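You operate a simulated robot arm through the tools that you are given. There is no shell and no other tool. Be economical: measure what you need, move in short steps, check, and stop when the job is done.

The job below is to be done with a simulated robot arm. You get a single attempt, and the scene is never put back.

JOB
Fetch the tiny purple cone and set it on the black table. Fetch the red cone and set it on the gold sheet. Take the blue dye tin from the long table and put it on the long wall shelf. Put the tagged skein marked "90" from the pale table on the shelf under the pale table. Do these in any order. Set down upright: tiny purple cone, red cone, blue dye tin.

It is judged by the outcome, as a careful person would: the job done as asked, and still so three seconds after it is handed in. It fails if anything else is knocked over, pushed out of place, dropped, spilled or broken. Flat cloth is picked up by pressing the open fingertips on it (5 to 10 N) and closing them slowly along it; thin cloth reads only 2 to 8 mm in the jaws.

ROBOT AND FRAMES
A 7-joint arm with a two-finger parallel gripper on a trunk, on a base that drives. Base frame: it is fixed to the floor where the robot stands at the start and does not move with it; the origin is under the middle of the robot, x ahead of it, y to its left, z up; the surface under the hand at the start is at about z = 780. Readings come in mm, rad, newtons and seconds.
Its first joint turns from -2.897 to 2.897 rad. Places, roughly: black table [-2300, 200, 800]; blue dye tin [-7000, -6250, 750]; gold sheet (13x12x1 cm) [1100, -100, 800]; long wall shelf (19x336 cm) [-8080, -5560, 1320]; red cone (8x8x13 cm) [1400, 200, 800]; shelf under the pale table [-8700, 4800, 200]; tagged skein [-9500, 4000, 750]; tiny purple cone (5x5x8 cm) [900, 0, 800]. Payload 3.43 kg.
Tool frame: the origin (TCP) lies between the finger pads and is the grasp point; the fingertips stand 30 mm ahead of it; z points along the fingers, y is the line along which they close. Largest opening 94 mm; finger width 28, thickness 10; the body of the gripper, 50 by 96 mm, starts 55 mm behind the TCP.
Orientation is that of the tool frame in the base frame, as a unit quaternion [w, x, y, z]. With the fingers straight down and closing along the base's y, the tool's x points along the base's -x, its y along +y and its z along -z.

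CONTROLS
- The arm moves only by the tool servo_tool. Its argument "steps" is a list of rows, each a list of 3 entries, a list of its own where there are three numbers: the turn, a rotation vector about the tool's x, y, z in degrees, then the shift along the tool's x, y, z in m, then the gripper command, from -1 (fully open) to 1 (shut), values between in proportion. In form: [[[ax, ay, az], [dx, dy, dz], fingers], ...]. A call has 1 to 8 rows; each row is the pose to reach, as a shift and turn from the pose commanded when the call began, along the tool's axes at that moment. Each row takes 0.2 s and may step no farther than 50 mm and 0.15 rad from the row before; otherwise, or with a gripper value out of range, the whole call is refused. A pose out of reach is approached as far as the arm can. The call stops where the force on the tool passes 40 N (or 10 N more than at its start, if that is more) or the arm is blocked; 0.2 s more then pass. The fingers move at their own pace (about 45 mm/s each) and stop on an object; they squeeze with about 25 N. The grip force told is the motor's: it shows also when the fingers shut on nothing. Time passes only in rows, and 0.2 s behind the last, so rows that repeat a pose let the fingers close. The reply holds the time, the measured pose of the TCP, the force on the tool along the base axes, the opening and the grip force, in the units named above and with some noise, with the torque about the TCP (base axes, N m) and any sound that the robot's microphone picked up, and new pictures: "show" is both (left out), scene, wrist or none.
- Cameras (640 x 400 px; columns grow to the right, rows downward): "scene" is now at [515.6, 177.7, 1248.5]; the picture's right is [-0.22, -0.98, 0.00], its down [-0.76, 0.17, -0.63] and it looks along [0.62, -0.14, -0.77] (base axes); focal length 252 px, centre (320, 200). "wrist" rides on the gripper at [76, 14, -102] in the tool frame; the picture's right is [-0.18, 0.98, 0.00], its down [-0.75, -0.14, -0.64] and it looks along [-0.63, -0.12, 0.77] (tool axes); focal length 243 px, centre (320, 200). There is no depth. A picture from a camera that has moved, and an enlarged one, comes with that camera's place and axes in the base frame and with its lens.
- move_column(by): slides the trunk up (or, below 0, down) by that many mm; the arm and the scene camera ride with it, the base frame stays. It gives what a move gives, with no picture.
- roll_base(legs): drives the robot by 1 to 6 legs, each [ahead, left, turn to the left] in mm, mm and rad, along the robot's own axes; the way and the turn of a leg run together, so that a leg with both is an arc; at most 1500 mm and 3.142 rad a leg. The arm and the cameras ride along, it lands a little off, and it stops where it bumps. It gives what a move gives, and a new picture of the scene camera.
- aim_head(pan, tilt): turns the head with the scene camera to pan (to the left, within 1.798 rad either way) and tilt (down, from -0.506 to 1.204), counted from straight ahead of the robot. It gives what a move gives, and a new picture of the scene camera.
- enlarge(camera, box): a new picture of the part [left, top, right, bottom] of that camera's present view, enlarged. No time passes.
- job_done(): hands the job in; it is judged then, once.

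Go step by step. Nothing tells you exact positions but the pictures and the camera data: compare them with the known pose of the tool, close in by small moves and look again before you grip or let go. The budget is 165 turns and 260 pictures, counting those below and the enlarged ones. Unless the task says otherwise, let go and move clear before handing in, and close with one line.

The tools are called as a command line: name --argument value ..., lists and objects as JSON in quotes. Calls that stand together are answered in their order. servo_tool: Moves the arm, as the interface text tells. Its arguments: {"type":"object","properties":{"steps":{"type":"array","items":{"type":"array"}},"show":{"type":"string","enum":["both","scene","wrist","none"]}},"required":["steps"]} The other tools are called the same way: move_column (by) slides the trunk up or down; roll_base (legs) drives the base; aim_head (pan, tilt) turns the head that bears the scene camera; enlarge (camera, box) takes an enlarged picture of a part of a camera's view; job_done () hands the job in.

At the start:

```text
clock: 0.0
tool_pos: [623.8, 201.6, 1080.2]
tcp_rot: [0.0, -0.001, 1.0, 0.0]
contact_force: [1.3, -0.7, -0.1]
moment: [0.0, -0.02, -0.02]
grip_width: 94.1
gripper_force: 0.1
trunk travel left (down, up): [-325.0, 285.0]
robot x, y, heading: [-3.5, -2.3, 0.005]
head pan, tilt: [-0.216, 0.885]
```

scene: 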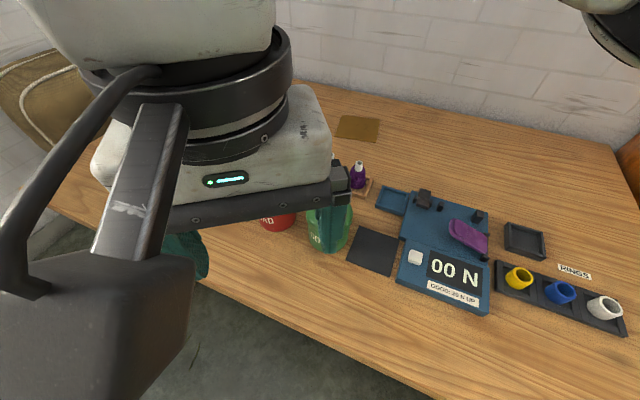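
wrist: 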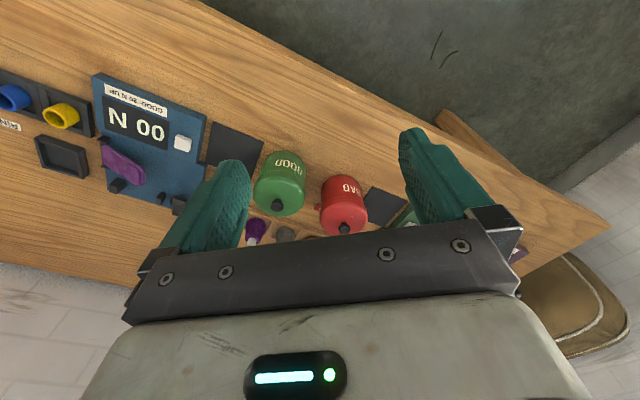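

The gripper hides part of the table; I see the purple cone on a small pad and the gold sheet behind it. I'll turn the head for a better view.

aim_head --pan 0.2 --tilt 0.6

enlarge --camera "scene" --box '[240, 80, 640, 330]'

```text
clock: 0.9
tool_pos: [624.0, 201.7, 1078.0]
tcp_rot: [0.0, 0.0, 1.0, 0.0]
contact_force: [-0.3, 1.0, -0.5]
moment: [0.02, -0.03, 0.03]
grip_width: 93.9
gripper_force: 0.1
trunk travel left (down, up): [-325.0, 285.0]
robot x, y, heading: [2.0, -0.1, -0.005]
head pan, tilt: [0.201, 0.6]
camera scene: at [527.7, 211.7, 1272.0], right [0.2, -0.98, 0.0], down [-0.55, -0.11, -0.82], along [0.81, 0.16, -0.57], focal length 252 px, centre (320, 200)
```

scene: 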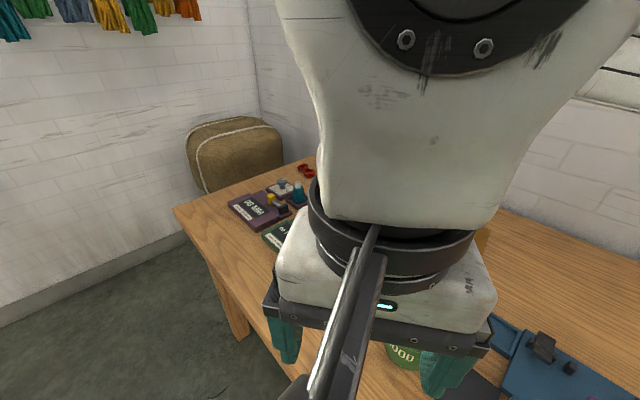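

```text
1.60 times, centred on (440, 205) of scene
camera zoom: at [527.7, 211.7, 1272.0], right [0.2, -0.98, 0.0], down [-0.55, -0.11, -0.82], along [0.81, 0.16, -0.57], focal length 403 px, centre (128, 192)
```

zoom: 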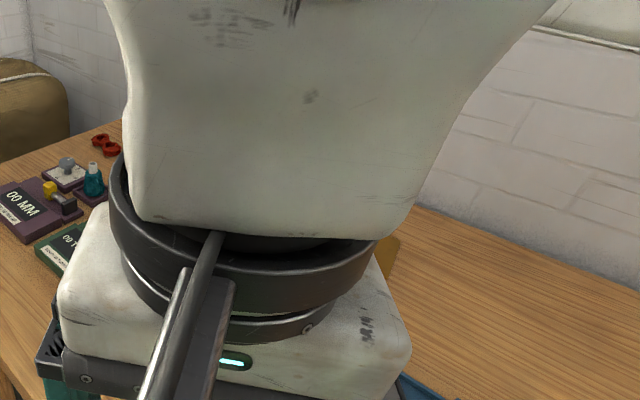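

The arm blocks the view; I'll swing the tool to the left, and look at the bench again.

servo_tool --steps '[[[0, 0, 0], [0.03, 0.04, 0], -1], [[0, 0, 0], [0.06, 0.08, 0], -1], [[0, 0, 0], [0.09, 0.12, 0], -1], [[0, 0, 0], [0.12, 0.16, 0], -1], [[0, 0, 0], [0.15, 0.2, 0], -1], [[0, 0, 0], [0.15, 0.25, 0], -1], [[0, 0, 0], [0.15, 0.3, 0], -1], [[0, 0, 0], [0.15, 0.35, 0], -1]]' --show "none"

aim_head --pan -0.1 --tilt 0.75

```text
clock: 2.9
tool_pos: [548.9, 526.4, 1075.4]
tcp_rot: [-0.004, 0.069, 0.998, -0.001]
contact_force: [-0.8, -0.4, -0.6]
moment: [0.02, -0.02, 0.0]
grip_width: 94.1
gripper_force: 0.1
trunk travel left (down, up): [-325.0, 285.0]
robot x, y, heading: [2.5, -0.7, -0.002]
head pan, tilt: [0.201, 0.6]
stopped in row 8: the arm was blocked; the commanded pose is now the measured one
```

```text
clock: 3.7
tool_pos: [545.6, 526.6, 1075.5]
tcp_rot: [-0.002, 0.067, 0.998, -0.001]
contact_force: [-0.4, -0.4, -0.2]
moment: [-0.02, 0.01, 0.03]
grip_width: 94.1
gripper_force: 0.1
trunk travel left (down, up): [-325.0, 285.0]
robot x, y, heading: [-3.6, 0.5, 0.002]
head pan, tilt: [-0.099, 0.75]
camera scene: at [527.3, 189.2, 1265.9], right [-0.05, -1.0, 0.0], down [-0.62, 0.03, -0.78], along [0.78, -0.04, -0.62], focal length 252 px, centre (320, 200)
```

scene: 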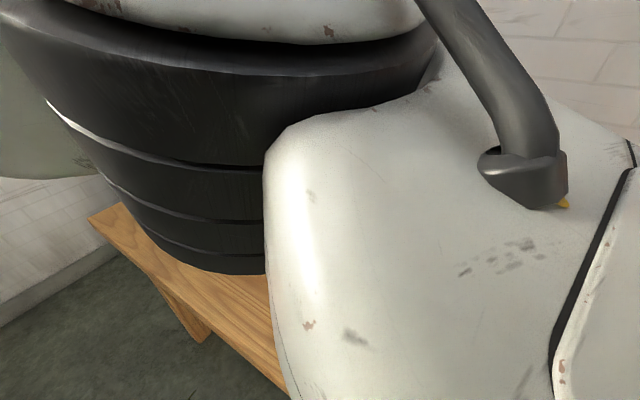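

Worse view. I'll move back and to the right instead.

servo_tool --steps '[[[0, 0, 0], [-0.03, -0.04, 0], -1], [[0, 0, 0], [-0.06, -0.08, 0], -1], [[0, 0, 0], [-0.06, -0.13, 0], -1], [[0, 0, 0], [-0.06, -0.18, 0], -1], [[0, 0, 0], [-0.06, -0.23, 0], -1], [[0, 0, 0], [-0.06, -0.28, 0], -1], [[0, 0, 0], [-0.06, -0.33, 0], -1], [[0, 0, 0], [-0.06, -0.38, 0], -1]]' --show "none"

servo_tool --steps '[[[0, 0, 0], [0, -0.05, 0], -1], [[0, 0, 0], [0, -0.1, 0], -1], [[0, 0, 0], [0, -0.15, 0], -1], [[0, 0, 0], [0, -0.2, 0], -1], [[0, 0, 0], [0, -0.25, 0], -1], [[0, 0, 0], [0, -0.3, 0], -1]]' --show "both"

```text
clock: 5.5
tool_pos: [556.8, 144.0, 1079.1]
tcp_rot: [-0.003, 0.068, 0.998, -0.002]
contact_force: [0.1, -0.2, -0.7]
moment: [-0.03, -0.04, 0.01]
grip_width: 94.0
gripper_force: 0.0
trunk travel left (down, up): [-325.0, 285.0]
robot x, y, heading: [-3.0, 0.0, -0.002]
head pan, tilt: [-0.099, 0.75]
```

```text
clock: 6.9
tool_pos: [515.0, -155.9, 1077.9]
tcp_rot: [-0.004, 0.066, 0.998, -0.002]
contact_force: [0.0, 0.9, 0.4]
moment: [-0.03, 0.03, 0.01]
grip_width: 94.2
gripper_force: 0.1
trunk travel left (down, up): [-325.0, 285.0]
robot x, y, heading: [-0.4, 0.1, 0.001]
head pan, tilt: [-0.099, 0.75]
camera scene: at [523.9, 185.6, 1259.1], right [-0.1, -0.99, 0.0], down [-0.68, 0.07, -0.73], along [0.73, -0.07, -0.68], focal length 252 px, centre (320, 200)
camera wrist: at [442.0, -131.5, 1179.8], right [0.31, 0.95, 0.0], down [0.73, -0.24, 0.64], along [0.61, -0.2, -0.77], focal length 243 px, centre (320, 200)
```

scene: 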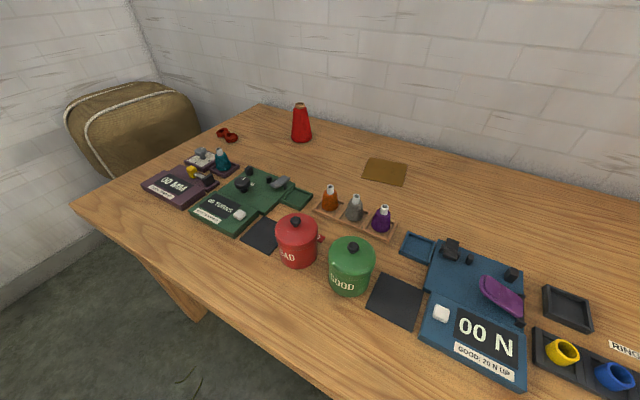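
wrist: 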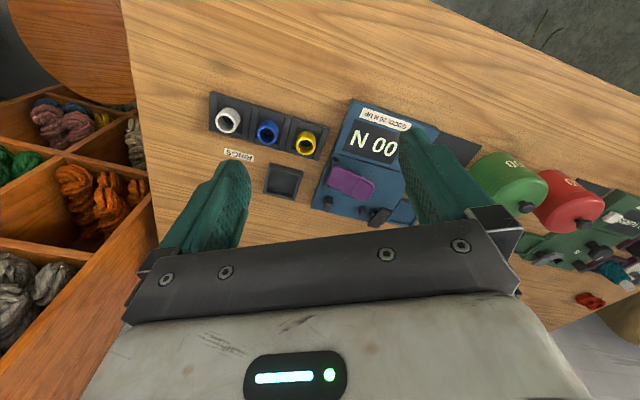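

A clear view now: red cone back left, gold sheet behind a rack with orange, grey and purple tiny cones. The table is turned by about -0.57 rad relative to me. I zoom in on the items.

enlarge --camera "scene" --box '[270, 80, 430, 250]'

roll_base --legs '[[0, 0, -0.57], [0, 600, 0]]'

```text
2.35 times, centred on (350, 165) of scene
camera zoom: at [523.9, 185.6, 1259.1], right [-0.1, -0.99, 0.0], down [-0.68, 0.07, -0.73], along [0.73, -0.07, -0.68], focal length 592 px, centre (249, 282)
```

zoom: 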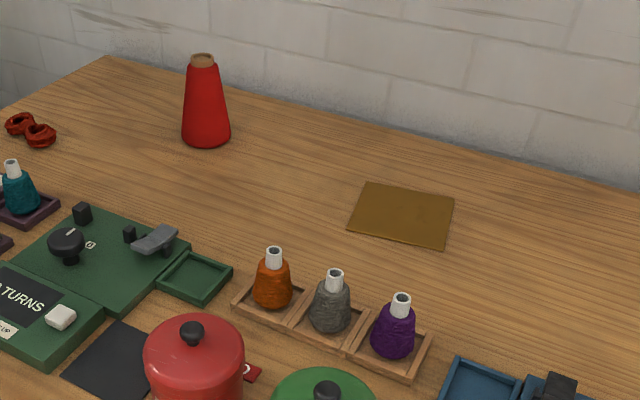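

```text
clock: 11.9
tool_pos: [675.8, 96.9, 1076.8]
tcp_rot: [-0.003, 0.345, 0.939, -0.001]
contact_force: [0.1, 0.6, 0.1]
moment: [0.01, 0.04, -0.01]
grip_width: 93.9
gripper_force: 0.1
trunk travel left (down, up): [-325.0, 285.0]
robot x, y, heading: [325.0, 507.8, -0.571]
head pan, tilt: [-0.099, 0.75]
camera scene: at [867.8, 379.6, 1259.2], right [-0.62, -0.78, 0.0], down [-0.53, 0.42, -0.73], along [0.57, -0.45, -0.68], focal length 252 px, centre (320, 200)
```

scene: 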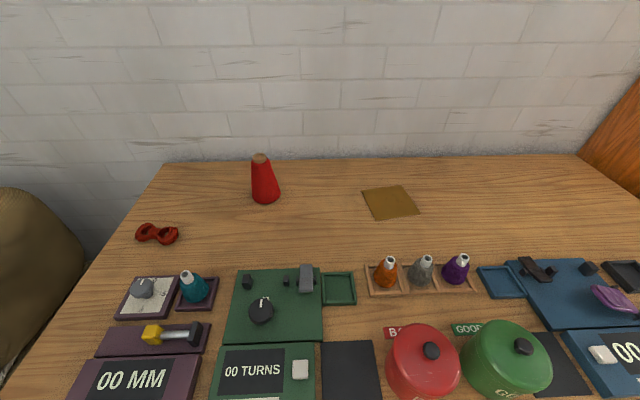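

Well aligned with the table now. Red cone ≈ (1390,170), gold ≈ (1141,-86); I drive a bit ahead and left so both are in reach.

roll_base --legs '[[0, 180, 0], [150, 0, 0]]'

```text
clock: 14.3
tool_pos: [899.5, 168.2, 1078.2]
tcp_rot: [-0.003, 0.345, 0.939, -0.001]
contact_force: [0.1, -0.3, 0.4]
moment: [-0.02, 0.01, 0.02]
grip_width: 94.0
gripper_force: 0.1
trunk travel left (down, up): [-325.0, 285.0]
robot x, y, heading: [547.0, 575.3, -0.57]
head pan, tilt: [-0.099, 0.75]
camera scene: at [1091.5, 449.2, 1259.3], right [-0.62, -0.78, 0.0], down [-0.53, 0.42, -0.73], along [0.57, -0.45, -0.68], focal length 252 px, centre (320, 200)
```

scene: 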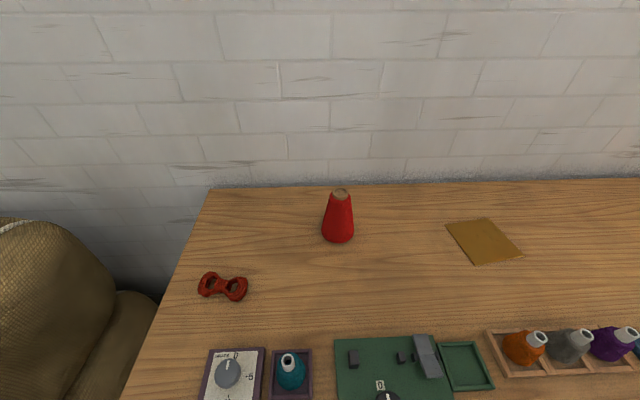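

The red cone stands at about (1377,167). I move the hand most of the way there, high, and look with the wrist camera.

servo_tool --steps '[[[0, 0, 0], [-0.036, 0.031, 0.008], -1], [[0, 0, 0], [-0.072, 0.062, 0.016], -1], [[0, 0, 0], [-0.108, 0.093, 0.024], -1], [[0, 0, 0], [-0.144, 0.124, 0.032], -1], [[0, 0, 0], [-0.18, 0.155, 0.04], -1], [[0, 0, 0], [-0.216, 0.186, 0.048], -1], [[0, 0, 0], [-0.252, 0.217, 0.056], -1], [[0, 0, 0], [-0.288, 0.248, 0.064], -1]]'

```text
clock: 16.1
tool_pos: [1280.3, 170.3, 1011.0]
tcp_rot: [-0.003, 0.345, 0.939, -0.001]
contact_force: [0.0, -0.3, 0.7]
moment: [0.04, -0.02, 0.04]
grip_width: 94.2
gripper_force: 0.0
trunk travel left (down, up): [-325.0, 285.0]
robot x, y, heading: [550.7, 579.2, -0.576]
head pan, tilt: [-0.099, 0.75]
camera scene: at [1091.5, 448.8, 1259.3], right [-0.62, -0.78, 0.0], down [-0.53, 0.42, -0.73], along [0.57, -0.45, -0.68], focal length 252 px, centre (320, 200)
camera wrist: at [1231.4, 230.2, 1113.7], right [0.78, 0.63, 0.0], down [0.49, -0.6, 0.64], along [0.4, -0.5, -0.77], focal length 243 px, centre (320, 200)
```

scene: 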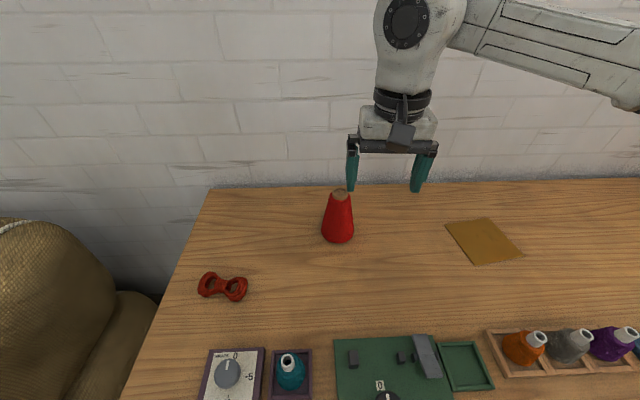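
wrist: 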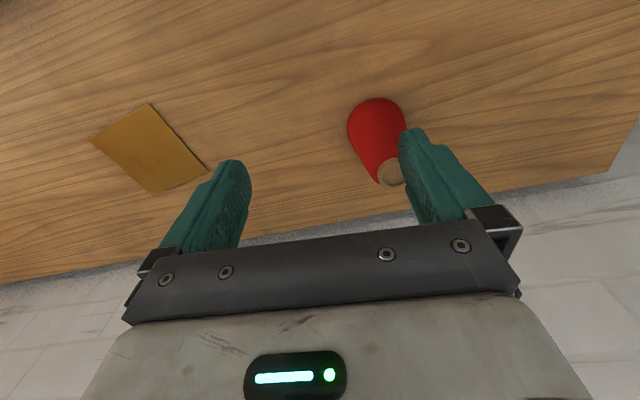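

Both cameras agree on the cone at about (1372,169). I move above it and check before lowering.

servo_tool --steps '[[[0, 0, 0], [-0.035, 0.03, 0], -1], [[0, 0, 0], [-0.071, 0.059, 0.02], -1], [[0, 0, 0], [-0.071, 0.059, 0.04], -1]]'

```text
refused: row 2 steps farther than a row can; nothing moved
```

servo_tool --steps '[[[0, 0, 0], [-0.035, 0.03, 0], -1], [[0, 0, 0], [-0.071, 0.059, 0.01], -1], [[0, 0, 0], [-0.071, 0.059, 0.04], -1], [[0, 0, 0], [-0.071, 0.059, 0.06], -1]]'

```text
clock: 17.1
tool_pos: [1371.2, 167.9, 950.2]
tcp_rot: [-0.004, 0.345, 0.939, 0.0]
contact_force: [0.7, -0.7, 0.1]
moment: [0.04, 0.02, -0.02]
grip_width: 94.0
gripper_force: 0.0
trunk travel left (down, up): [-325.0, 285.0]
robot x, y, heading: [552.1, 575.0, -0.572]
head pan, tilt: [-0.099, 0.75]
camera scene: at [1091.8, 449.3, 1259.2], right [-0.62, -0.78, 0.0], down [-0.53, 0.42, -0.73], along [0.57, -0.45, -0.68], focal length 252 px, centre (320, 200)
camera wrist: at [1323.2, 229.1, 1052.8], right [0.78, 0.63, 0.0], down [0.49, -0.6, 0.64], along [0.4, -0.5, -0.77], focal length 243 px, centre (320, 200)
```

scene: 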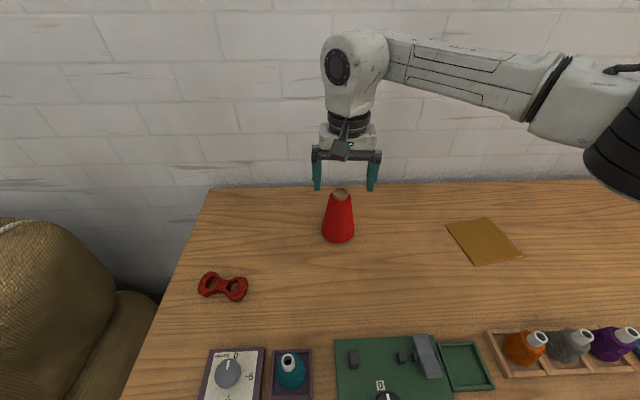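
wrist: 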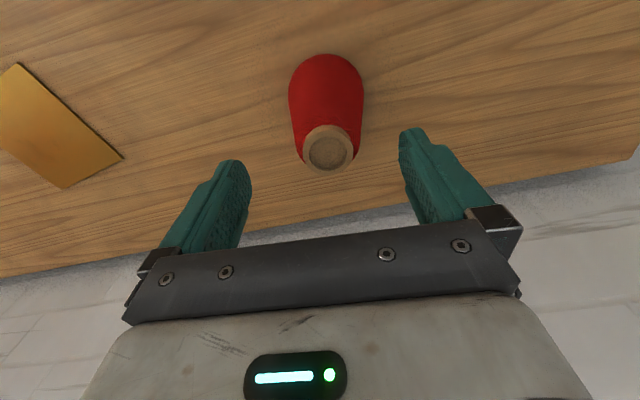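

Centred within a few mm. Lowering to z≈870 and closing.

servo_tool --steps '[[[0, 0, 0], [0.002, 0.004, 0.03], -1], [[0, 0, 0], [0.002, 0.004, 0.06], -1], [[0, 0, 0], [0.002, 0.004, 0.078], -1], [[0, 0, 0], [0.002, 0.004, 0.078], 1], [[0, 0, 0], [0.002, 0.004, 0.078], 1], [[0, 0, 0], [0.002, 0.004, 0.078], 1], [[0, 0, 0], [0.002, 0.004, 0.078], 1], [[0, 0, 0], [0.002, 0.004, 0.078], 1]]'

```text
clock: 18.9
tool_pos: [1371.7, 173.2, 872.7]
tcp_rot: [-0.002, 0.345, 0.939, -0.001]
contact_force: [0.4, -0.8, 0.6]
moment: [0.02, 0.03, 0.0]
grip_width: 60.2
gripper_force: 25.8
trunk travel left (down, up): [-325.0, 285.0]
robot x, y, heading: [548.6, 578.3, -0.57]
head pan, tilt: [-0.099, 0.75]
camera scene: at [1091.9, 449.1, 1259.1], right [-0.62, -0.78, 0.0], down [-0.53, 0.42, -0.73], along [0.57, -0.45, -0.68], focal length 252 px, centre (320, 200)
camera wrist: at [1323.9, 233.6, 975.3], right [0.78, 0.63, 0.0], down [0.49, -0.6, 0.64], along [0.4, -0.5, -0.77], focal length 243 px, centre (320, 200)
```

scene: 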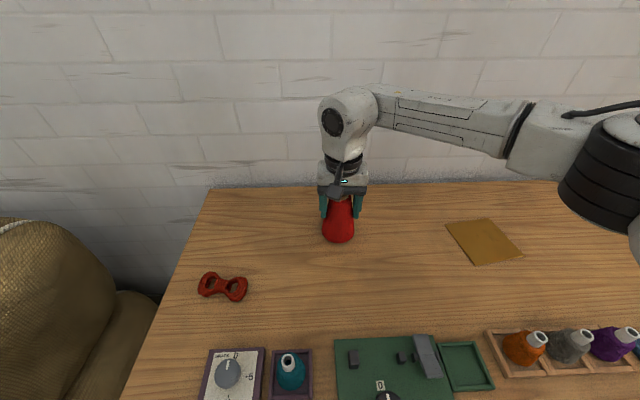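
wrist: 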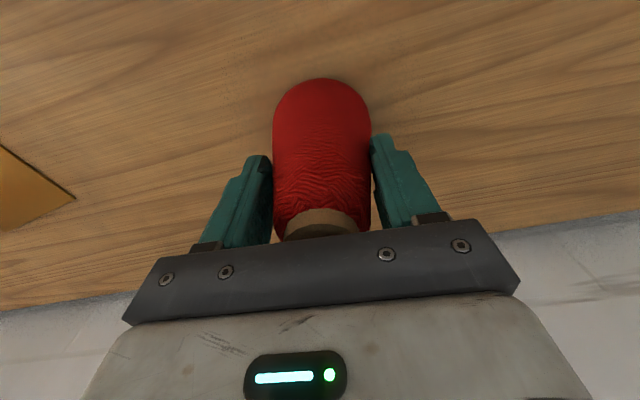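

Grip is firm (60 mm). Lifting and carrying it toward the gold sheet.

servo_tool --steps '[[[0, 0, 0], [0, 0, -0.03], 1], [[0, 0, 0], [0, 0, -0.07], 1], [[0, 0, 0], [0.002, -0.048, -0.07], 1], [[0, 0, 0], [0.004, -0.096, -0.07], 1], [[0, 0, 0], [0.006, -0.144, -0.07], 1], [[0, 0, 0], [0.008, -0.192, -0.07], 1], [[0, 0, 0], [0.01, -0.24, -0.07], 1], [[0, 0, 0], [0.01, -0.24, -0.07], 1]]'

```text
clock: 20.7
tool_pos: [1208.9, -3.3, 943.1]
tcp_rot: [-0.003, 0.345, 0.939, 0.0]
contact_force: [-0.5, 0.4, 0.0]
moment: [-0.04, 0.01, 0.02]
grip_width: 0.2
gripper_force: 24.9
trunk travel left (down, up): [-325.0, 285.0]
robot x, y, heading: [552.2, 575.3, -0.568]
head pan, tilt: [-0.099, 0.75]
camera scene: at [1091.7, 449.0, 1259.2], right [-0.62, -0.78, 0.0], down [-0.53, 0.42, -0.73], along [0.57, -0.45, -0.68], focal length 252 px, centre (320, 200)
camera wrist: at [1160.7, 56.9, 1045.7], right [0.78, 0.63, 0.0], down [0.49, -0.6, 0.64], along [0.4, -0.5, -0.77], focal length 243 px, centre (320, 200)
```

scene: 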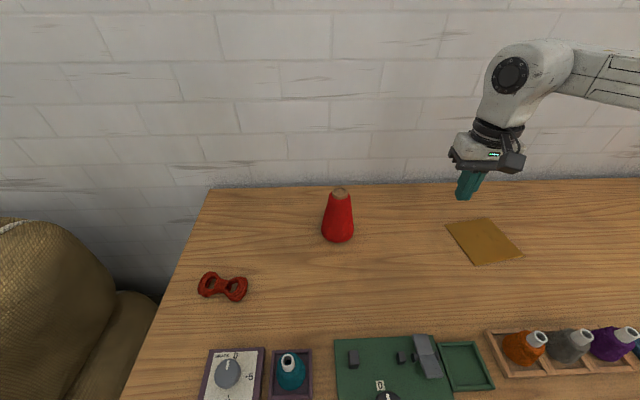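
wrist: 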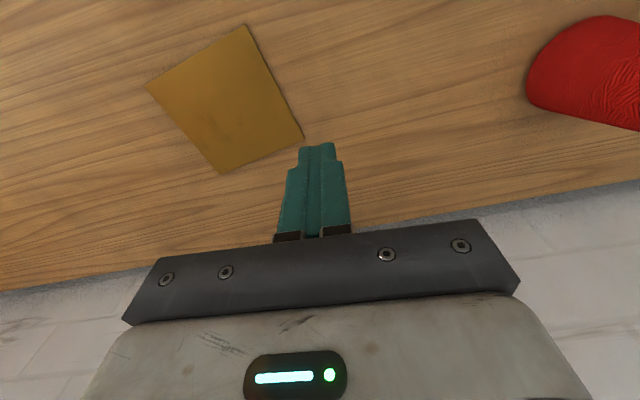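

The cone slipped out and is still standing in its place. I'll go back, grip a little lower, let the grip settle, and lift slowly.

servo_tool --steps '[[[0, 0, 0], [0, 0, -0.03], -1], [[0, 0, 0], [-0.002, 0.048, -0.03], -1], [[0, 0, 0], [-0.004, 0.096, -0.03], -1], [[0, 0, 0], [-0.006, 0.144, -0.03], -1], [[0, 0, 0], [-0.009, 0.192, -0.03], -1], [[0, 0, 0], [-0.011, 0.238, -0.03], -1], [[0, 0, 0], [-0.011, 0.239, -0.01], -1]]'

```text
clock: 22.3
tool_pos: [1372.6, 172.8, 952.7]
tcp_rot: [-0.002, 0.345, 0.939, 0.001]
contact_force: [-0.2, 0.3, -0.2]
moment: [-0.04, 0.01, 0.01]
grip_width: 93.8
gripper_force: 0.1
trunk travel left (down, up): [-325.0, 285.0]
robot x, y, heading: [547.5, 577.0, -0.579]
head pan, tilt: [-0.099, 0.75]
camera scene: at [1091.8, 449.4, 1259.2], right [-0.62, -0.78, 0.0], down [-0.53, 0.42, -0.73], along [0.57, -0.45, -0.68], focal length 252 px, centre (320, 200)
camera wrist: at [1325.1, 232.8, 1054.1], right [0.78, 0.63, 0.0], down [0.49, -0.6, 0.64], along [0.4, -0.5, -0.77], focal length 243 px, centre (320, 200)
```

scene: 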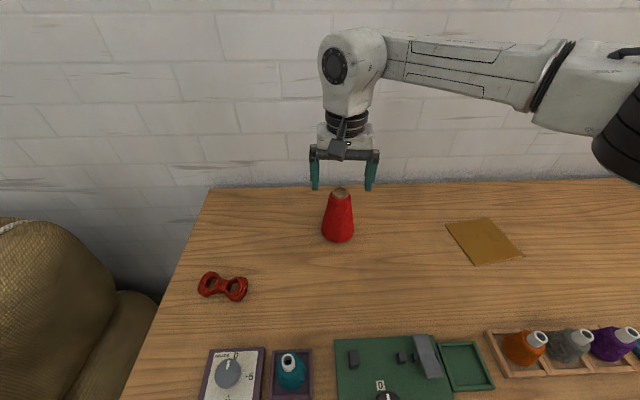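
wrist: 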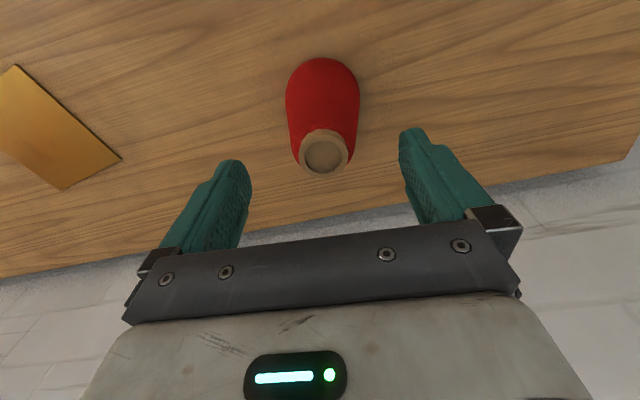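

Aligned again. Lower to ~860, close, wait, then lift slowly by a little.

servo_tool --steps '[[[0, 0, 0], [0.0, 0.0, 0.04], -1], [[0, 0, 0], [0.0, 0.0, 0.075], -1], [[0, 0, 0], [0.0, 0.0, 0.09], -1], [[0, 0, 0], [0, 0, 0.09], 1], [[0, 0, 0], [0, 0, 0.09], 1], [[0, 0, 0], [0, 0, 0.09], 1], [[0, 0, 0], [0, 0, 0.09], 1], [[0, 0, 0], [0, 0, 0.09], 1]]' --show "none"

servo_tool --steps '[[[0, 0, 0], [0, 0, 0], 1], [[0, 0, 0], [0, 0, 0], 1], [[0, 0, 0], [0, 0, -0.002], 1], [[0, 0, 0], [0, 0, -0.005], 1], [[0, 0, 0], [0, 0, -0.01], 1], [[0, 0, 0], [0, 0, -0.015], 1]]'

```text
clock: 24.1
tool_pos: [1372.5, 171.7, 862.8]
tcp_rot: [-0.003, 0.344, 0.939, -0.001]
contact_force: [-0.8, -0.3, 0.1]
moment: [0.01, -0.01, 0.03]
grip_width: 63.1
gripper_force: 25.0
trunk travel left (down, up): [-325.0, 285.0]
robot x, y, heading: [549.3, 574.9, -0.567]
head pan, tilt: [-0.099, 0.75]
```

```text
clock: 25.5
tool_pos: [1371.5, 172.4, 878.0]
tcp_rot: [-0.003, 0.344, 0.939, -0.001]
contact_force: [-0.7, 0.3, -2.1]
moment: [0.0, -0.01, -0.01]
grip_width: 63.5
gripper_force: 24.6
trunk travel left (down, up): [-325.0, 285.0]
robot x, y, heading: [550.5, 573.3, -0.576]
head pan, tilt: [-0.099, 0.75]
camera scene: at [1091.9, 449.1, 1259.1], right [-0.62, -0.78, 0.0], down [-0.53, 0.42, -0.73], along [0.57, -0.45, -0.68], focal length 252 px, centre (320, 200)
camera wrist: at [1323.9, 232.5, 980.2], right [0.78, 0.63, 0.0], down [0.49, -0.6, 0.64], along [0.4, -0.5, -0.77], focal length 243 px, centre (320, 200)
```

scene: 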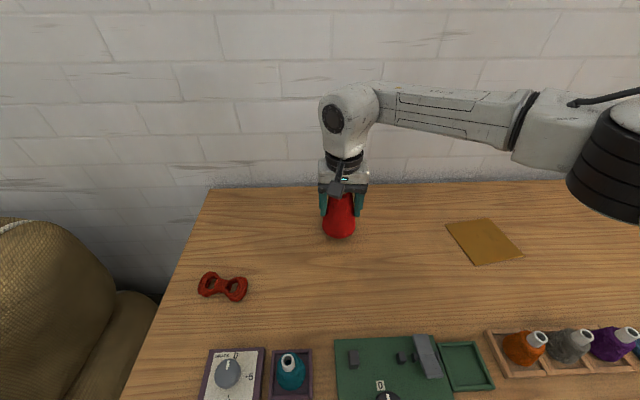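
wrist: 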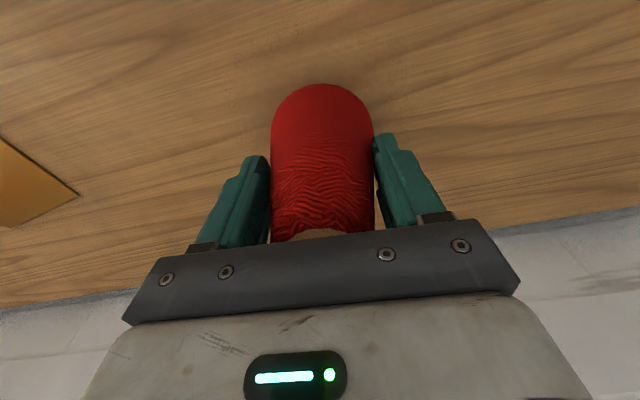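

It holds now. Carrying it low and gently toward the gold sheet.

servo_tool --steps '[[[0, 0, 0], [0, 0, -0.005], 1], [[0, 0, 0], [0, -0.01, -0.01], 1], [[0, 0, 0], [0.001, -0.03, -0.015], 1], [[0, 0, 0], [0.002, -0.06, -0.015], 1], [[0, 0, 0], [0.003, -0.09, -0.015], 1], [[0, 0, 0], [0.004, -0.12, -0.015], 1], [[0, 0, 0], [0.005, -0.15, -0.015], 1], [[0, 0, 0], [0.006, -0.165, -0.015], 1]]' --show "none"

servo_tool --steps '[[[0, 0, 0], [0, -0.015, 0], 1], [[0, 0, 0], [0.001, -0.04, 0], 1], [[0, 0, 0], [0.002, -0.07, 0], 1], [[0, 0, 0], [0.003, -0.095, 0], 1], [[0, 0, 0], [0.004, -0.115, 0], 1], [[0, 0, 0], [0.004, -0.12, 0], 1]]'

```text
clock: 27.3
tool_pos: [1261.1, 49.0, 893.5]
tcp_rot: [-0.004, 0.345, 0.939, -0.001]
contact_force: [0.3, 0.6, -1.3]
moment: [0.03, 0.0, -0.01]
grip_width: 63.1
gripper_force: 25.4
trunk travel left (down, up): [-325.0, 285.0]
robot x, y, heading: [552.7, 574.8, -0.573]
head pan, tilt: [-0.099, 0.75]
```

```text
clock: 28.7
tool_pos: [1179.6, -38.2, 892.7]
tcp_rot: [-0.003, 0.344, 0.939, -0.001]
contact_force: [0.0, 0.4, -2.5]
moment: [0.0, -0.01, -0.01]
grip_width: 63.2
gripper_force: 25.2
trunk travel left (down, up): [-325.0, 285.0]
robot x, y, heading: [552.4, 575.4, -0.57]
head pan, tilt: [-0.099, 0.75]
camera scene: at [1091.8, 449.1, 1259.2], right [-0.62, -0.78, 0.0], down [-0.53, 0.42, -0.73], along [0.57, -0.45, -0.68], focal length 252 px, centre (320, 200)
camera wrist: at [1131.6, 21.2, 995.6], right [0.78, 0.63, 0.0], down [0.49, -0.6, 0.64], along [0.4, -0.5, -0.77], focal length 243 px, centre (320, 200)
```

scene: 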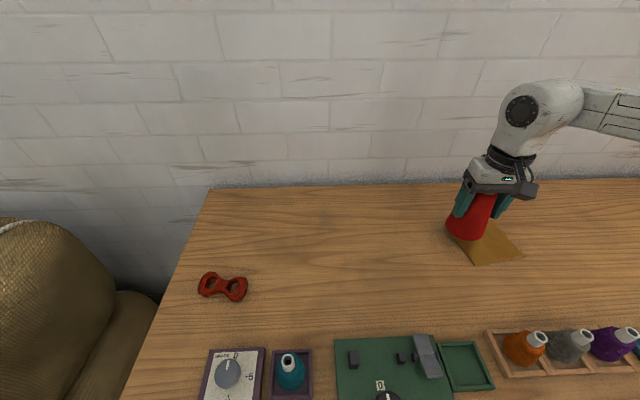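
wrist: 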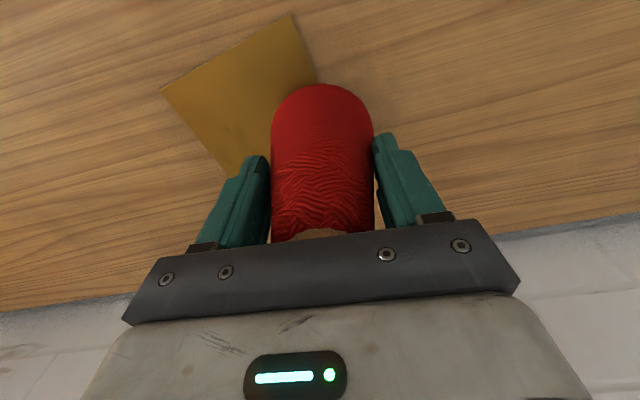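

Gold sheet centre computed at (1144,-81); moving the last 56 mm over it, then beginning to lower.

servo_tool --steps '[[[0, 0, 0], [0, -0.02, 0], 1], [[0, 0, 0], [0, -0.045, 0], 1], [[0, 0, 0], [0, -0.056, 0], 1], [[0, 0, 0], [0, -0.056, 0.01], 1], [[0, 0, 0], [0, -0.056, 0.018], 1]]'

```text
clock: 29.9
tool_pos: [1143.3, -80.5, 875.3]
tcp_rot: [-0.004, 0.344, 0.939, -0.001]
contact_force: [-0.8, -0.4, -1.5]
moment: [-0.01, -0.03, -0.04]
grip_width: 63.0
gripper_force: 24.8
trunk travel left (down, up): [-325.0, 285.0]
robot x, y, heading: [551.0, 576.0, -0.572]
head pan, tilt: [-0.099, 0.75]
camera scene: at [1091.7, 449.0, 1259.2], right [-0.62, -0.78, 0.0], down [-0.53, 0.42, -0.73], along [0.57, -0.45, -0.68], focal length 252 px, centre (320, 200)
camera wrist: at [1095.5, -21.0, 977.9], right [0.78, 0.63, 0.0], down [0.49, -0.6, 0.64], along [0.4, -0.5, -0.77], focal length 243 px, centre (320, 200)
```

scene: 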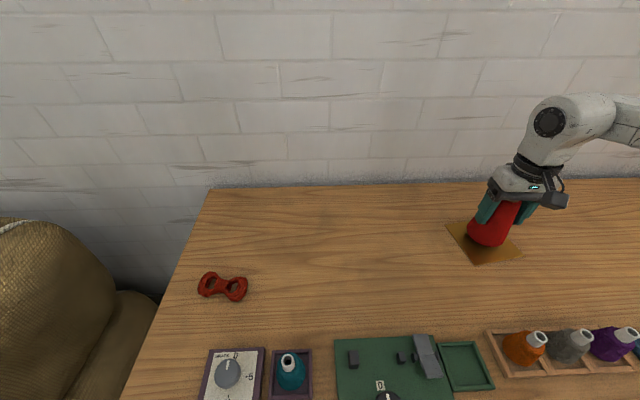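
wrist: 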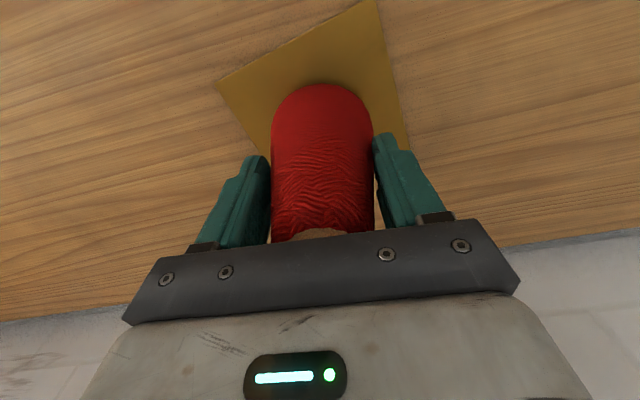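

Centred well. Lowering in small steps until contact.

servo_tool --steps '[[[0, 0, 0], [0, 0, 0.003], 1], [[0, 0, 0], [0, 0, 0.006], 1], [[0, 0, 0], [0, 0, 0.009], 1], [[0, 0, 0], [0, 0, 0.011], 1]]' --show "none"

```text
clock: 30.9
tool_pos: [1143.2, -81.4, 866.2]
tcp_rot: [-0.002, 0.343, 0.939, -0.001]
contact_force: [-1.9, 0.9, 5.8]
moment: [0.03, 0.12, -0.01]
grip_width: 63.0
gripper_force: 24.5
trunk travel left (down, up): [-325.0, 285.0]
robot x, y, heading: [551.1, 577.6, -0.572]
head pan, tilt: [-0.099, 0.75]
```

Contact made. Releasing and rising.

servo_tool --steps '[[[0, 0, 0], [0, 0, 0], 0.5], [[0, 0, 0], [0, 0, 0], 0], [[0, 0, 0], [0, 0, 0], -1], [[0, 0, 0], [0, 0, 0], -1], [[0, 0, 0], [0, 0, -0.02], -1], [[0, 0, 0], [0, 0, -0.06], -1], [[0, 0, 0], [0, 0, -0.1], -1], [[0, 0, 0], [0, 0, -0.15], -1]]'

```text
clock: 32.7
tool_pos: [1143.5, -81.3, 1015.2]
tcp_rot: [-0.002, 0.345, 0.939, -0.001]
contact_force: [-0.1, -0.3, 0.1]
moment: [0.03, -0.02, -0.02]
grip_width: 93.9
gripper_force: 0.0
trunk travel left (down, up): [-325.0, 285.0]
robot x, y, heading: [549.2, 577.5, -0.575]
head pan, tilt: [-0.099, 0.75]
camera scene: at [1091.8, 449.0, 1259.1], right [-0.62, -0.78, 0.0], down [-0.53, 0.42, -0.73], along [0.57, -0.45, -0.68], focal length 252 px, centre (320, 200)
camera wrist: at [1095.5, -20.3, 1117.9], right [0.78, 0.63, 0.0], down [0.49, -0.6, 0.64], along [0.4, -0.5, -0.77], focal length 243 px, centre (320, 200)
```

scene: 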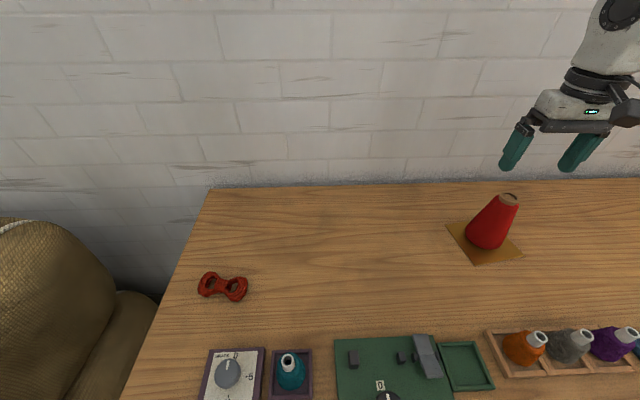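
wrist: 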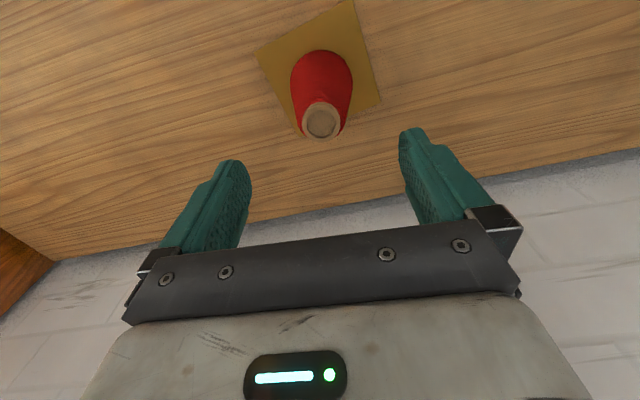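

Red cone stands centred on the gold sheet. Now above the purple cone.

servo_tool --steps '[[[0, 0, 0], [0.04, -0.016, 0], -1], [[0, 0, 0], [0.08, -0.032, 0], -1], [[0, 0, 0], [0.12, -0.048, 0], -1], [[0, 0, 0], [0.16, -0.063, 0], -1], [[0, 0, 0], [0.2, -0.078, 0], -1], [[0, 0, 0], [0.242, -0.095, 0.015], -1]]'

```text
clock: 34.1
tool_pos: [897.5, 2.3, 1000.9]
tcp_rot: [-0.003, 0.344, 0.939, 0.0]
contact_force: [0.4, -0.5, 0.3]
moment: [0.0, 0.01, 0.01]
grip_width: 93.7
gripper_force: 0.0
trunk travel left (down, up): [-325.0, 285.0]
robot x, y, heading: [550.7, 573.5, -0.569]
head pan, tilt: [-0.099, 0.75]
camera scene: at [1091.9, 449.3, 1259.2], right [-0.62, -0.78, 0.0], down [-0.53, 0.42, -0.73], along [0.57, -0.45, -0.68], focal length 252 px, centre (320, 200)
camera wrist: at [850.3, 62.3, 1104.2], right [0.78, 0.63, 0.0], down [0.49, -0.6, 0.64], along [0.4, -0.5, -0.77], focal length 243 px, centre (320, 200)
```

scene: 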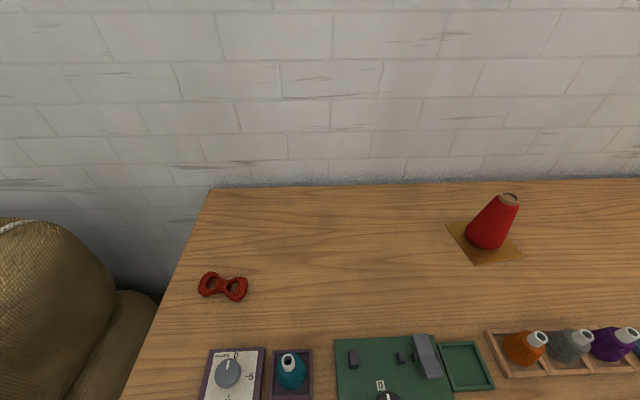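
wrist: 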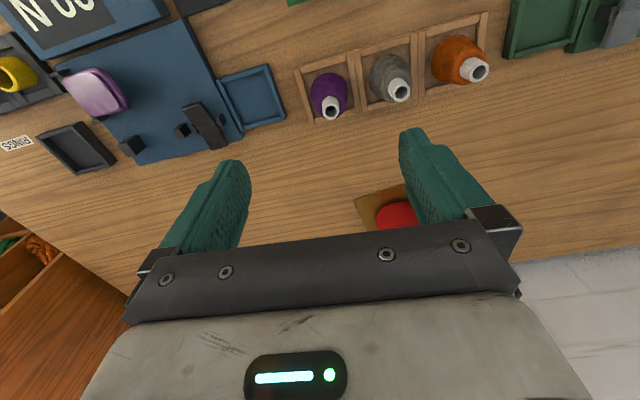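

Purple top at about (909,5); neighbours 66 mm away, so I narrow the fingers to ~54 mm and descend partway, then check.

servo_tool --steps '[[[0, 0, 0], [-0.004, 0.004, 0.03], -0.15], [[0, 0, 0], [-0.0075, 0.009, 0.06], -0.15], [[0, 0, 0], [-0.0075, 0.009, 0.09], -0.15], [[0, 0, 0], [-0.0075, 0.009, 0.095], -0.15], [[0, 0, 0], [-0.0075, 0.009, 0.095], -0.15]]'

enlarge --camera "wrist" --box '[200, 0, 460, 180]'

```text
clock: 35.3
tool_pos: [909.0, 3.5, 905.5]
tcp_rot: [-0.003, 0.345, 0.939, -0.001]
contact_force: [0.4, 0.1, -0.7]
moment: [0.01, 0.02, -0.02]
grip_width: 53.8
gripper_force: 0.1
trunk travel left (down, up): [-325.0, 285.0]
robot x, y, heading: [547.7, 578.8, -0.57]
head pan, tilt: [-0.099, 0.75]
camera scene: at [1091.6, 449.1, 1259.2], right [-0.62, -0.78, 0.0], down [-0.53, 0.42, -0.73], along [0.57, -0.45, -0.68], focal length 252 px, centre (320, 200)
camera wrist: at [861.5, 63.9, 1008.0], right [0.78, 0.63, 0.0], down [0.49, -0.6, 0.64], along [0.4, -0.5, -0.77], focal length 243 px, centre (320, 200)
```

scene: 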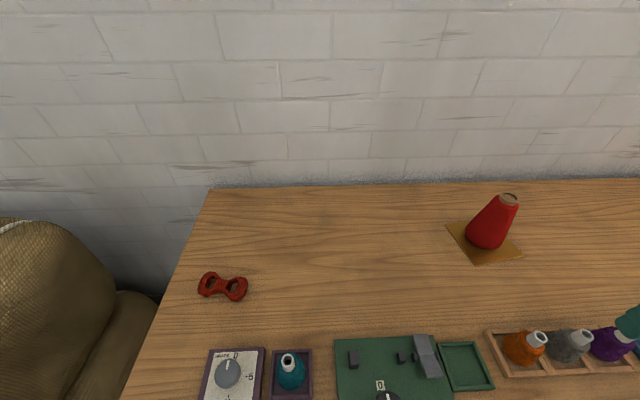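
wrist: 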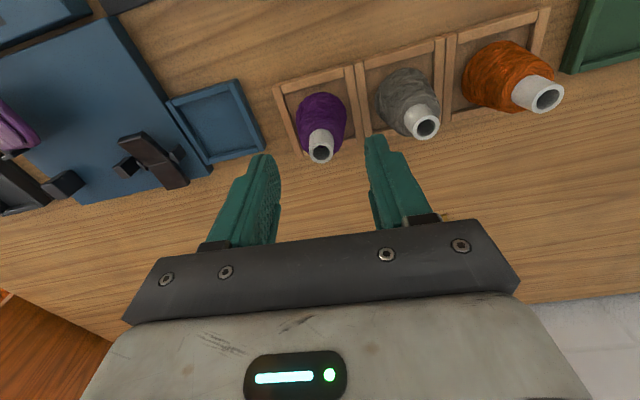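

```text
2.22 times, centred on (330, 90) of wrist
camera zoom: at [861.5, 63.9, 1008.0], right [0.78, 0.63, 0.0], down [0.49, -0.6, 0.64], along [0.4, -0.5, -0.77], focal length 539 px, centre (298, 444)
```

zoom: 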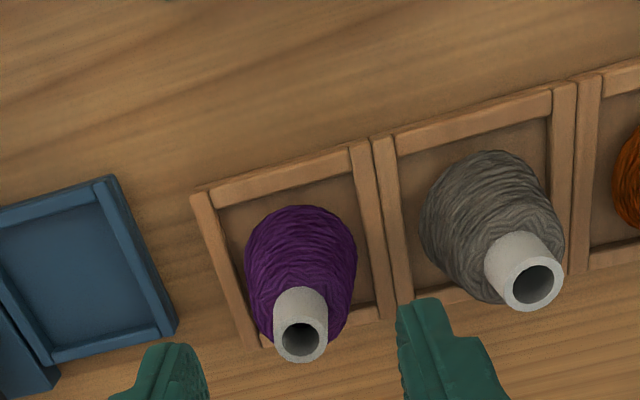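

Well aligned (≈2 mm). Descend to z≈840 and close gently.

servo_tool --steps '[[[0, 0, 0], [0.002, 0.002, 0.025], -0.15], [[0, 0, 0], [0.002, 0.002, 0.045], -0.15], [[0, 0, 0], [0.002, 0.002, 0.066], -0.15], [[0, 0, 0], [0.002, 0.002, 0.066], 0.2], [[0, 0, 0], [0.002, 0.002, 0.066], 1], [[0, 0, 0], [0.002, 0.002, 0.066], 1], [[0, 0, 0], [0.002, 0.002, 0.066], 1]]' --show "wrist"

```text
clock: 36.9
tool_pos: [909.2, 6.1, 840.1]
tcp_rot: [-0.004, 0.345, 0.939, 0.0]
contact_force: [1.0, 0.5, -0.4]
moment: [0.01, 0.0, 0.02]
grip_width: 36.9
gripper_force: 25.2
trunk travel left (down, up): [-325.0, 285.0]
robot x, y, heading: [547.7, 575.2, -0.57]
head pan, tilt: [-0.099, 0.75]
camera wrist: at [860.8, 66.9, 942.1], right [0.78, 0.63, 0.0], down [0.49, -0.6, 0.64], along [0.4, -0.5, -0.77], focal length 243 px, centre (320, 200)
```

wrist: 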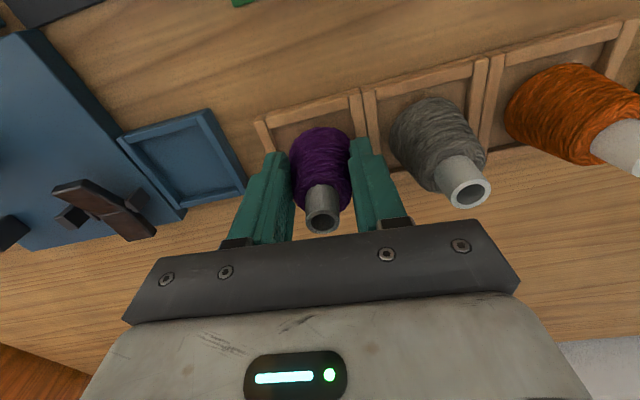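

Gripped at 37 mm. Slow lift first, then higher.

servo_tool --steps '[[[0, 0, 0], [0, 0, 0], 1], [[0, 0, 0], [0, 0, -0.003], 1], [[0, 0, 0], [0, 0, -0.008], 1], [[0, 0, 0], [0, 0, -0.016], 1], [[0, 0, 0], [0, 0, -0.026], 1], [[0, 0, 0], [0, 0, -0.038], 1], [[0, 0, 0], [0, 0, -0.05], 1], [[0, 0, 0], [0, 0, -0.065], 1]]' --show "wrist"

```text
clock: 38.7
tool_pos: [909.0, 8.5, 905.1]
tcp_rot: [-0.003, 0.345, 0.939, 0.0]
contact_force: [0.4, -0.2, -0.1]
moment: [0.04, 0.0, -0.04]
grip_width: 36.9
gripper_force: 25.1
trunk travel left (down, up): [-325.0, 285.0]
robot x, y, heading: [545.5, 575.7, -0.569]
head pan, tilt: [-0.099, 0.75]
camera wrist: at [861.3, 67.7, 1008.2], right [0.78, 0.63, 0.0], down [0.49, -0.6, 0.64], along [0.4, -0.5, -0.77], focal length 243 px, centre (320, 200)
```

wrist: 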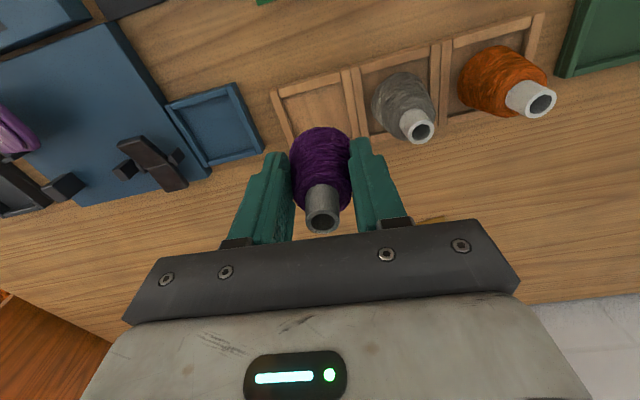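

The purple cone holds. Raise it clear of the jars.

servo_tool --steps '[[[0, 0, 0], [0, 0, -0.02], 1], [[0, 0, 0], [0, 0, -0.04], 1], [[0, 0, 0], [0, 0, -0.065], 1], [[0, 0, 0], [0, 0, -0.09], 1], [[0, 0, 0], [0, 0, -0.12], 1], [[0, 0, 0], [0, 0, -0.15], 1]]' --show "none"

aim_head --pan 1.75 --tilt 0.35

aim_head --pan -1.75 --tilt 0.35

```text
clock: 40.1
tool_pos: [910.8, 8.2, 1054.4]
tcp_rot: [-0.003, 0.345, 0.939, 0.0]
contact_force: [-0.2, -0.2, 0.6]
moment: [-0.01, 0.02, -0.02]
grip_width: 36.7
gripper_force: 25.2
trunk travel left (down, up): [-325.0, 285.0]
robot x, y, heading: [551.9, 575.6, -0.57]
head pan, tilt: [-0.099, 0.75]
```

```text
clock: 42.0
tool_pos: [910.6, 6.3, 1055.1]
tcp_rot: [-0.003, 0.344, 0.939, -0.001]
contact_force: [0.8, 1.3, 0.4]
moment: [0.02, 0.01, 0.0]
grip_width: 36.9
gripper_force: 25.0
trunk travel left (down, up): [-325.0, 285.0]
robot x, y, heading: [548.8, 578.6, -0.571]
head pan, tilt: [1.751, 0.351]
camera scene: at [1062.3, 586.7, 1294.9], right [0.92, -0.38, 0.0], down [-0.13, -0.32, -0.94], along [0.36, 0.87, -0.34], focal length 252 px, centre (320, 200)
```

scene: 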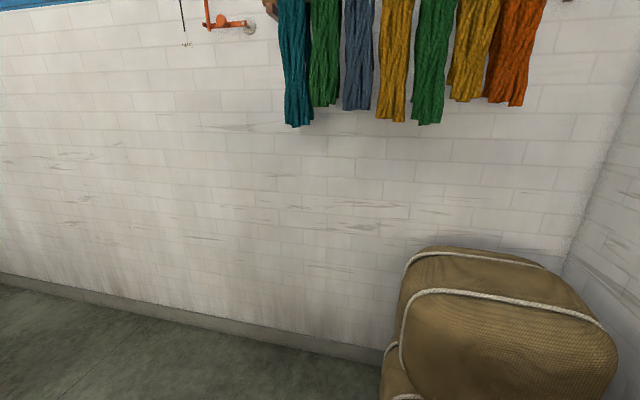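

```text
clock: 44.9
tool_pos: [910.6, 7.3, 1054.9]
tcp_rot: [-0.003, 0.345, 0.939, -0.001]
contact_force: [-0.7, 0.0, -1.0]
moment: [0.02, -0.02, 0.01]
grip_width: 36.8
gripper_force: 25.5
trunk travel left (down, up): [-325.0, 285.0]
robot x, y, heading: [550.0, 579.9, -0.568]
head pan, tilt: [-1.751, 0.351]
camera scene: at [963.2, 432.5, 1294.9], right [-0.73, 0.68, 0.0], down [0.23, 0.25, -0.94], along [-0.64, -0.69, -0.34], focal length 252 px, centre (320, 200)
```

scene: 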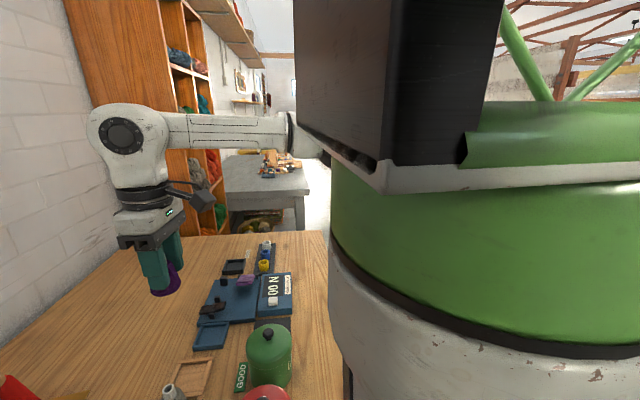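

Backing off the table a little, then turning left to look for the black table behind me.

roll_base --legs '[[-200, 0, 0], [0, 0, 1.57]]'

aim_head --pan 0.9 --tilt 0.4

aim_head --pan 1.75 --tilt 0.4

```text
clock: 50.3
tool_pos: [948.8, 1048.9, 1055.0]
tcp_rot: [-0.001, -0.424, 0.906, -0.003]
contact_force: [-0.5, -0.5, 0.2]
moment: [0.03, -0.03, -0.01]
grip_width: 36.7
gripper_force: 25.0
trunk travel left (down, up): [-325.0, 285.0]
robot x, y, heading: [380.3, 687.7, 1.007]
head pan, tilt: [-1.751, 0.351]
camera scene: at [521.3, 1098.9, 1294.9], right [-0.68, -0.74, 0.0], down [-0.25, 0.23, -0.94], along [0.69, -0.64, -0.34], focal length 252 px, centre (320, 200)
```

scene: 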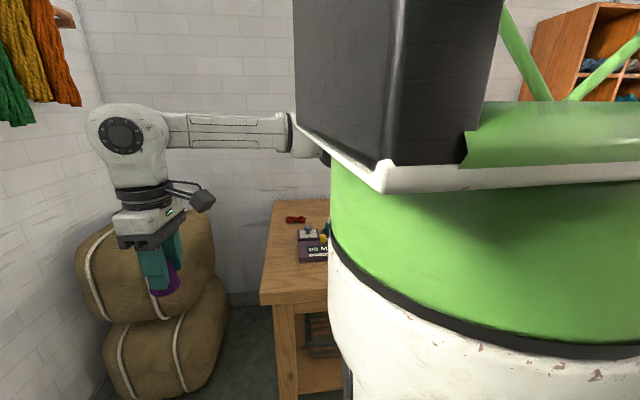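

```text
clock: 52.7
tool_pos: [948.7, 1049.6, 1054.6]
tcp_rot: [-0.002, -0.423, 0.906, -0.003]
contact_force: [0.0, -0.2, 0.2]
moment: [0.0, -0.01, -0.01]
grip_width: 36.1
gripper_force: 25.4
trunk travel left (down, up): [-325.0, 285.0]
robot x, y, heading: [383.3, 684.4, 1.004]
head pan, tilt: [0.901, 0.4]
camera scene: at [422.2, 1249.3, 1290.3], right [0.94, 0.33, 0.0], down [0.13, -0.37, -0.92], along [-0.3, 0.87, -0.39], focal length 252 px, centre (320, 200)
```

scene: 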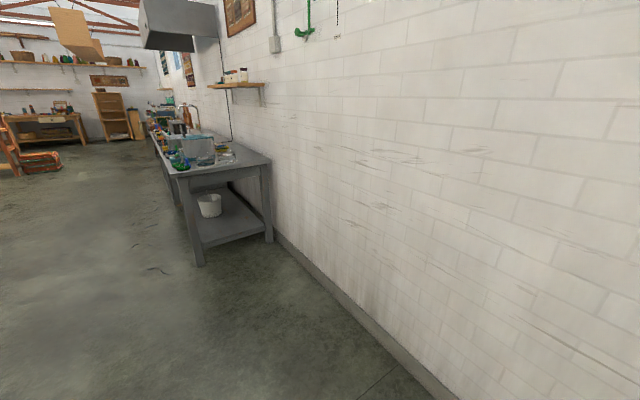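

```text
clock: 53.9
tool_pos: [949.6, 1048.9, 1056.1]
tcp_rot: [-0.001, -0.424, 0.906, -0.003]
contact_force: [0.2, -0.4, -0.5]
moment: [0.0, -0.03, 0.0]
grip_width: 36.2
gripper_force: 25.0
trunk travel left (down, up): [-325.0, 285.0]
robot x, y, heading: [386.2, 683.5, 1.005]
head pan, tilt: [1.751, 0.4]
camera scene: at [366.9, 1196.7, 1290.4], right [0.38, 0.93, 0.0], down [0.36, -0.15, -0.92], along [-0.85, 0.35, -0.39], focal length 252 px, centre (320, 200)
```

scene: 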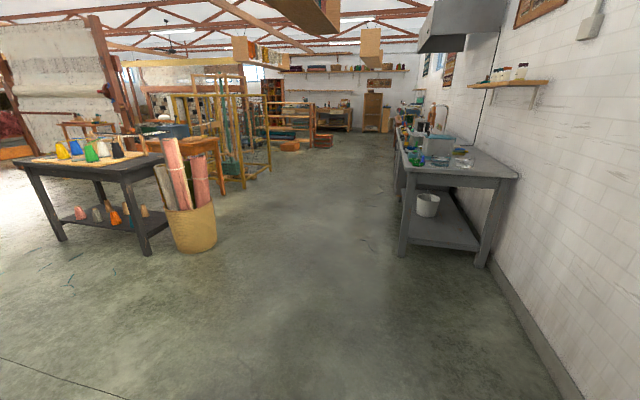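

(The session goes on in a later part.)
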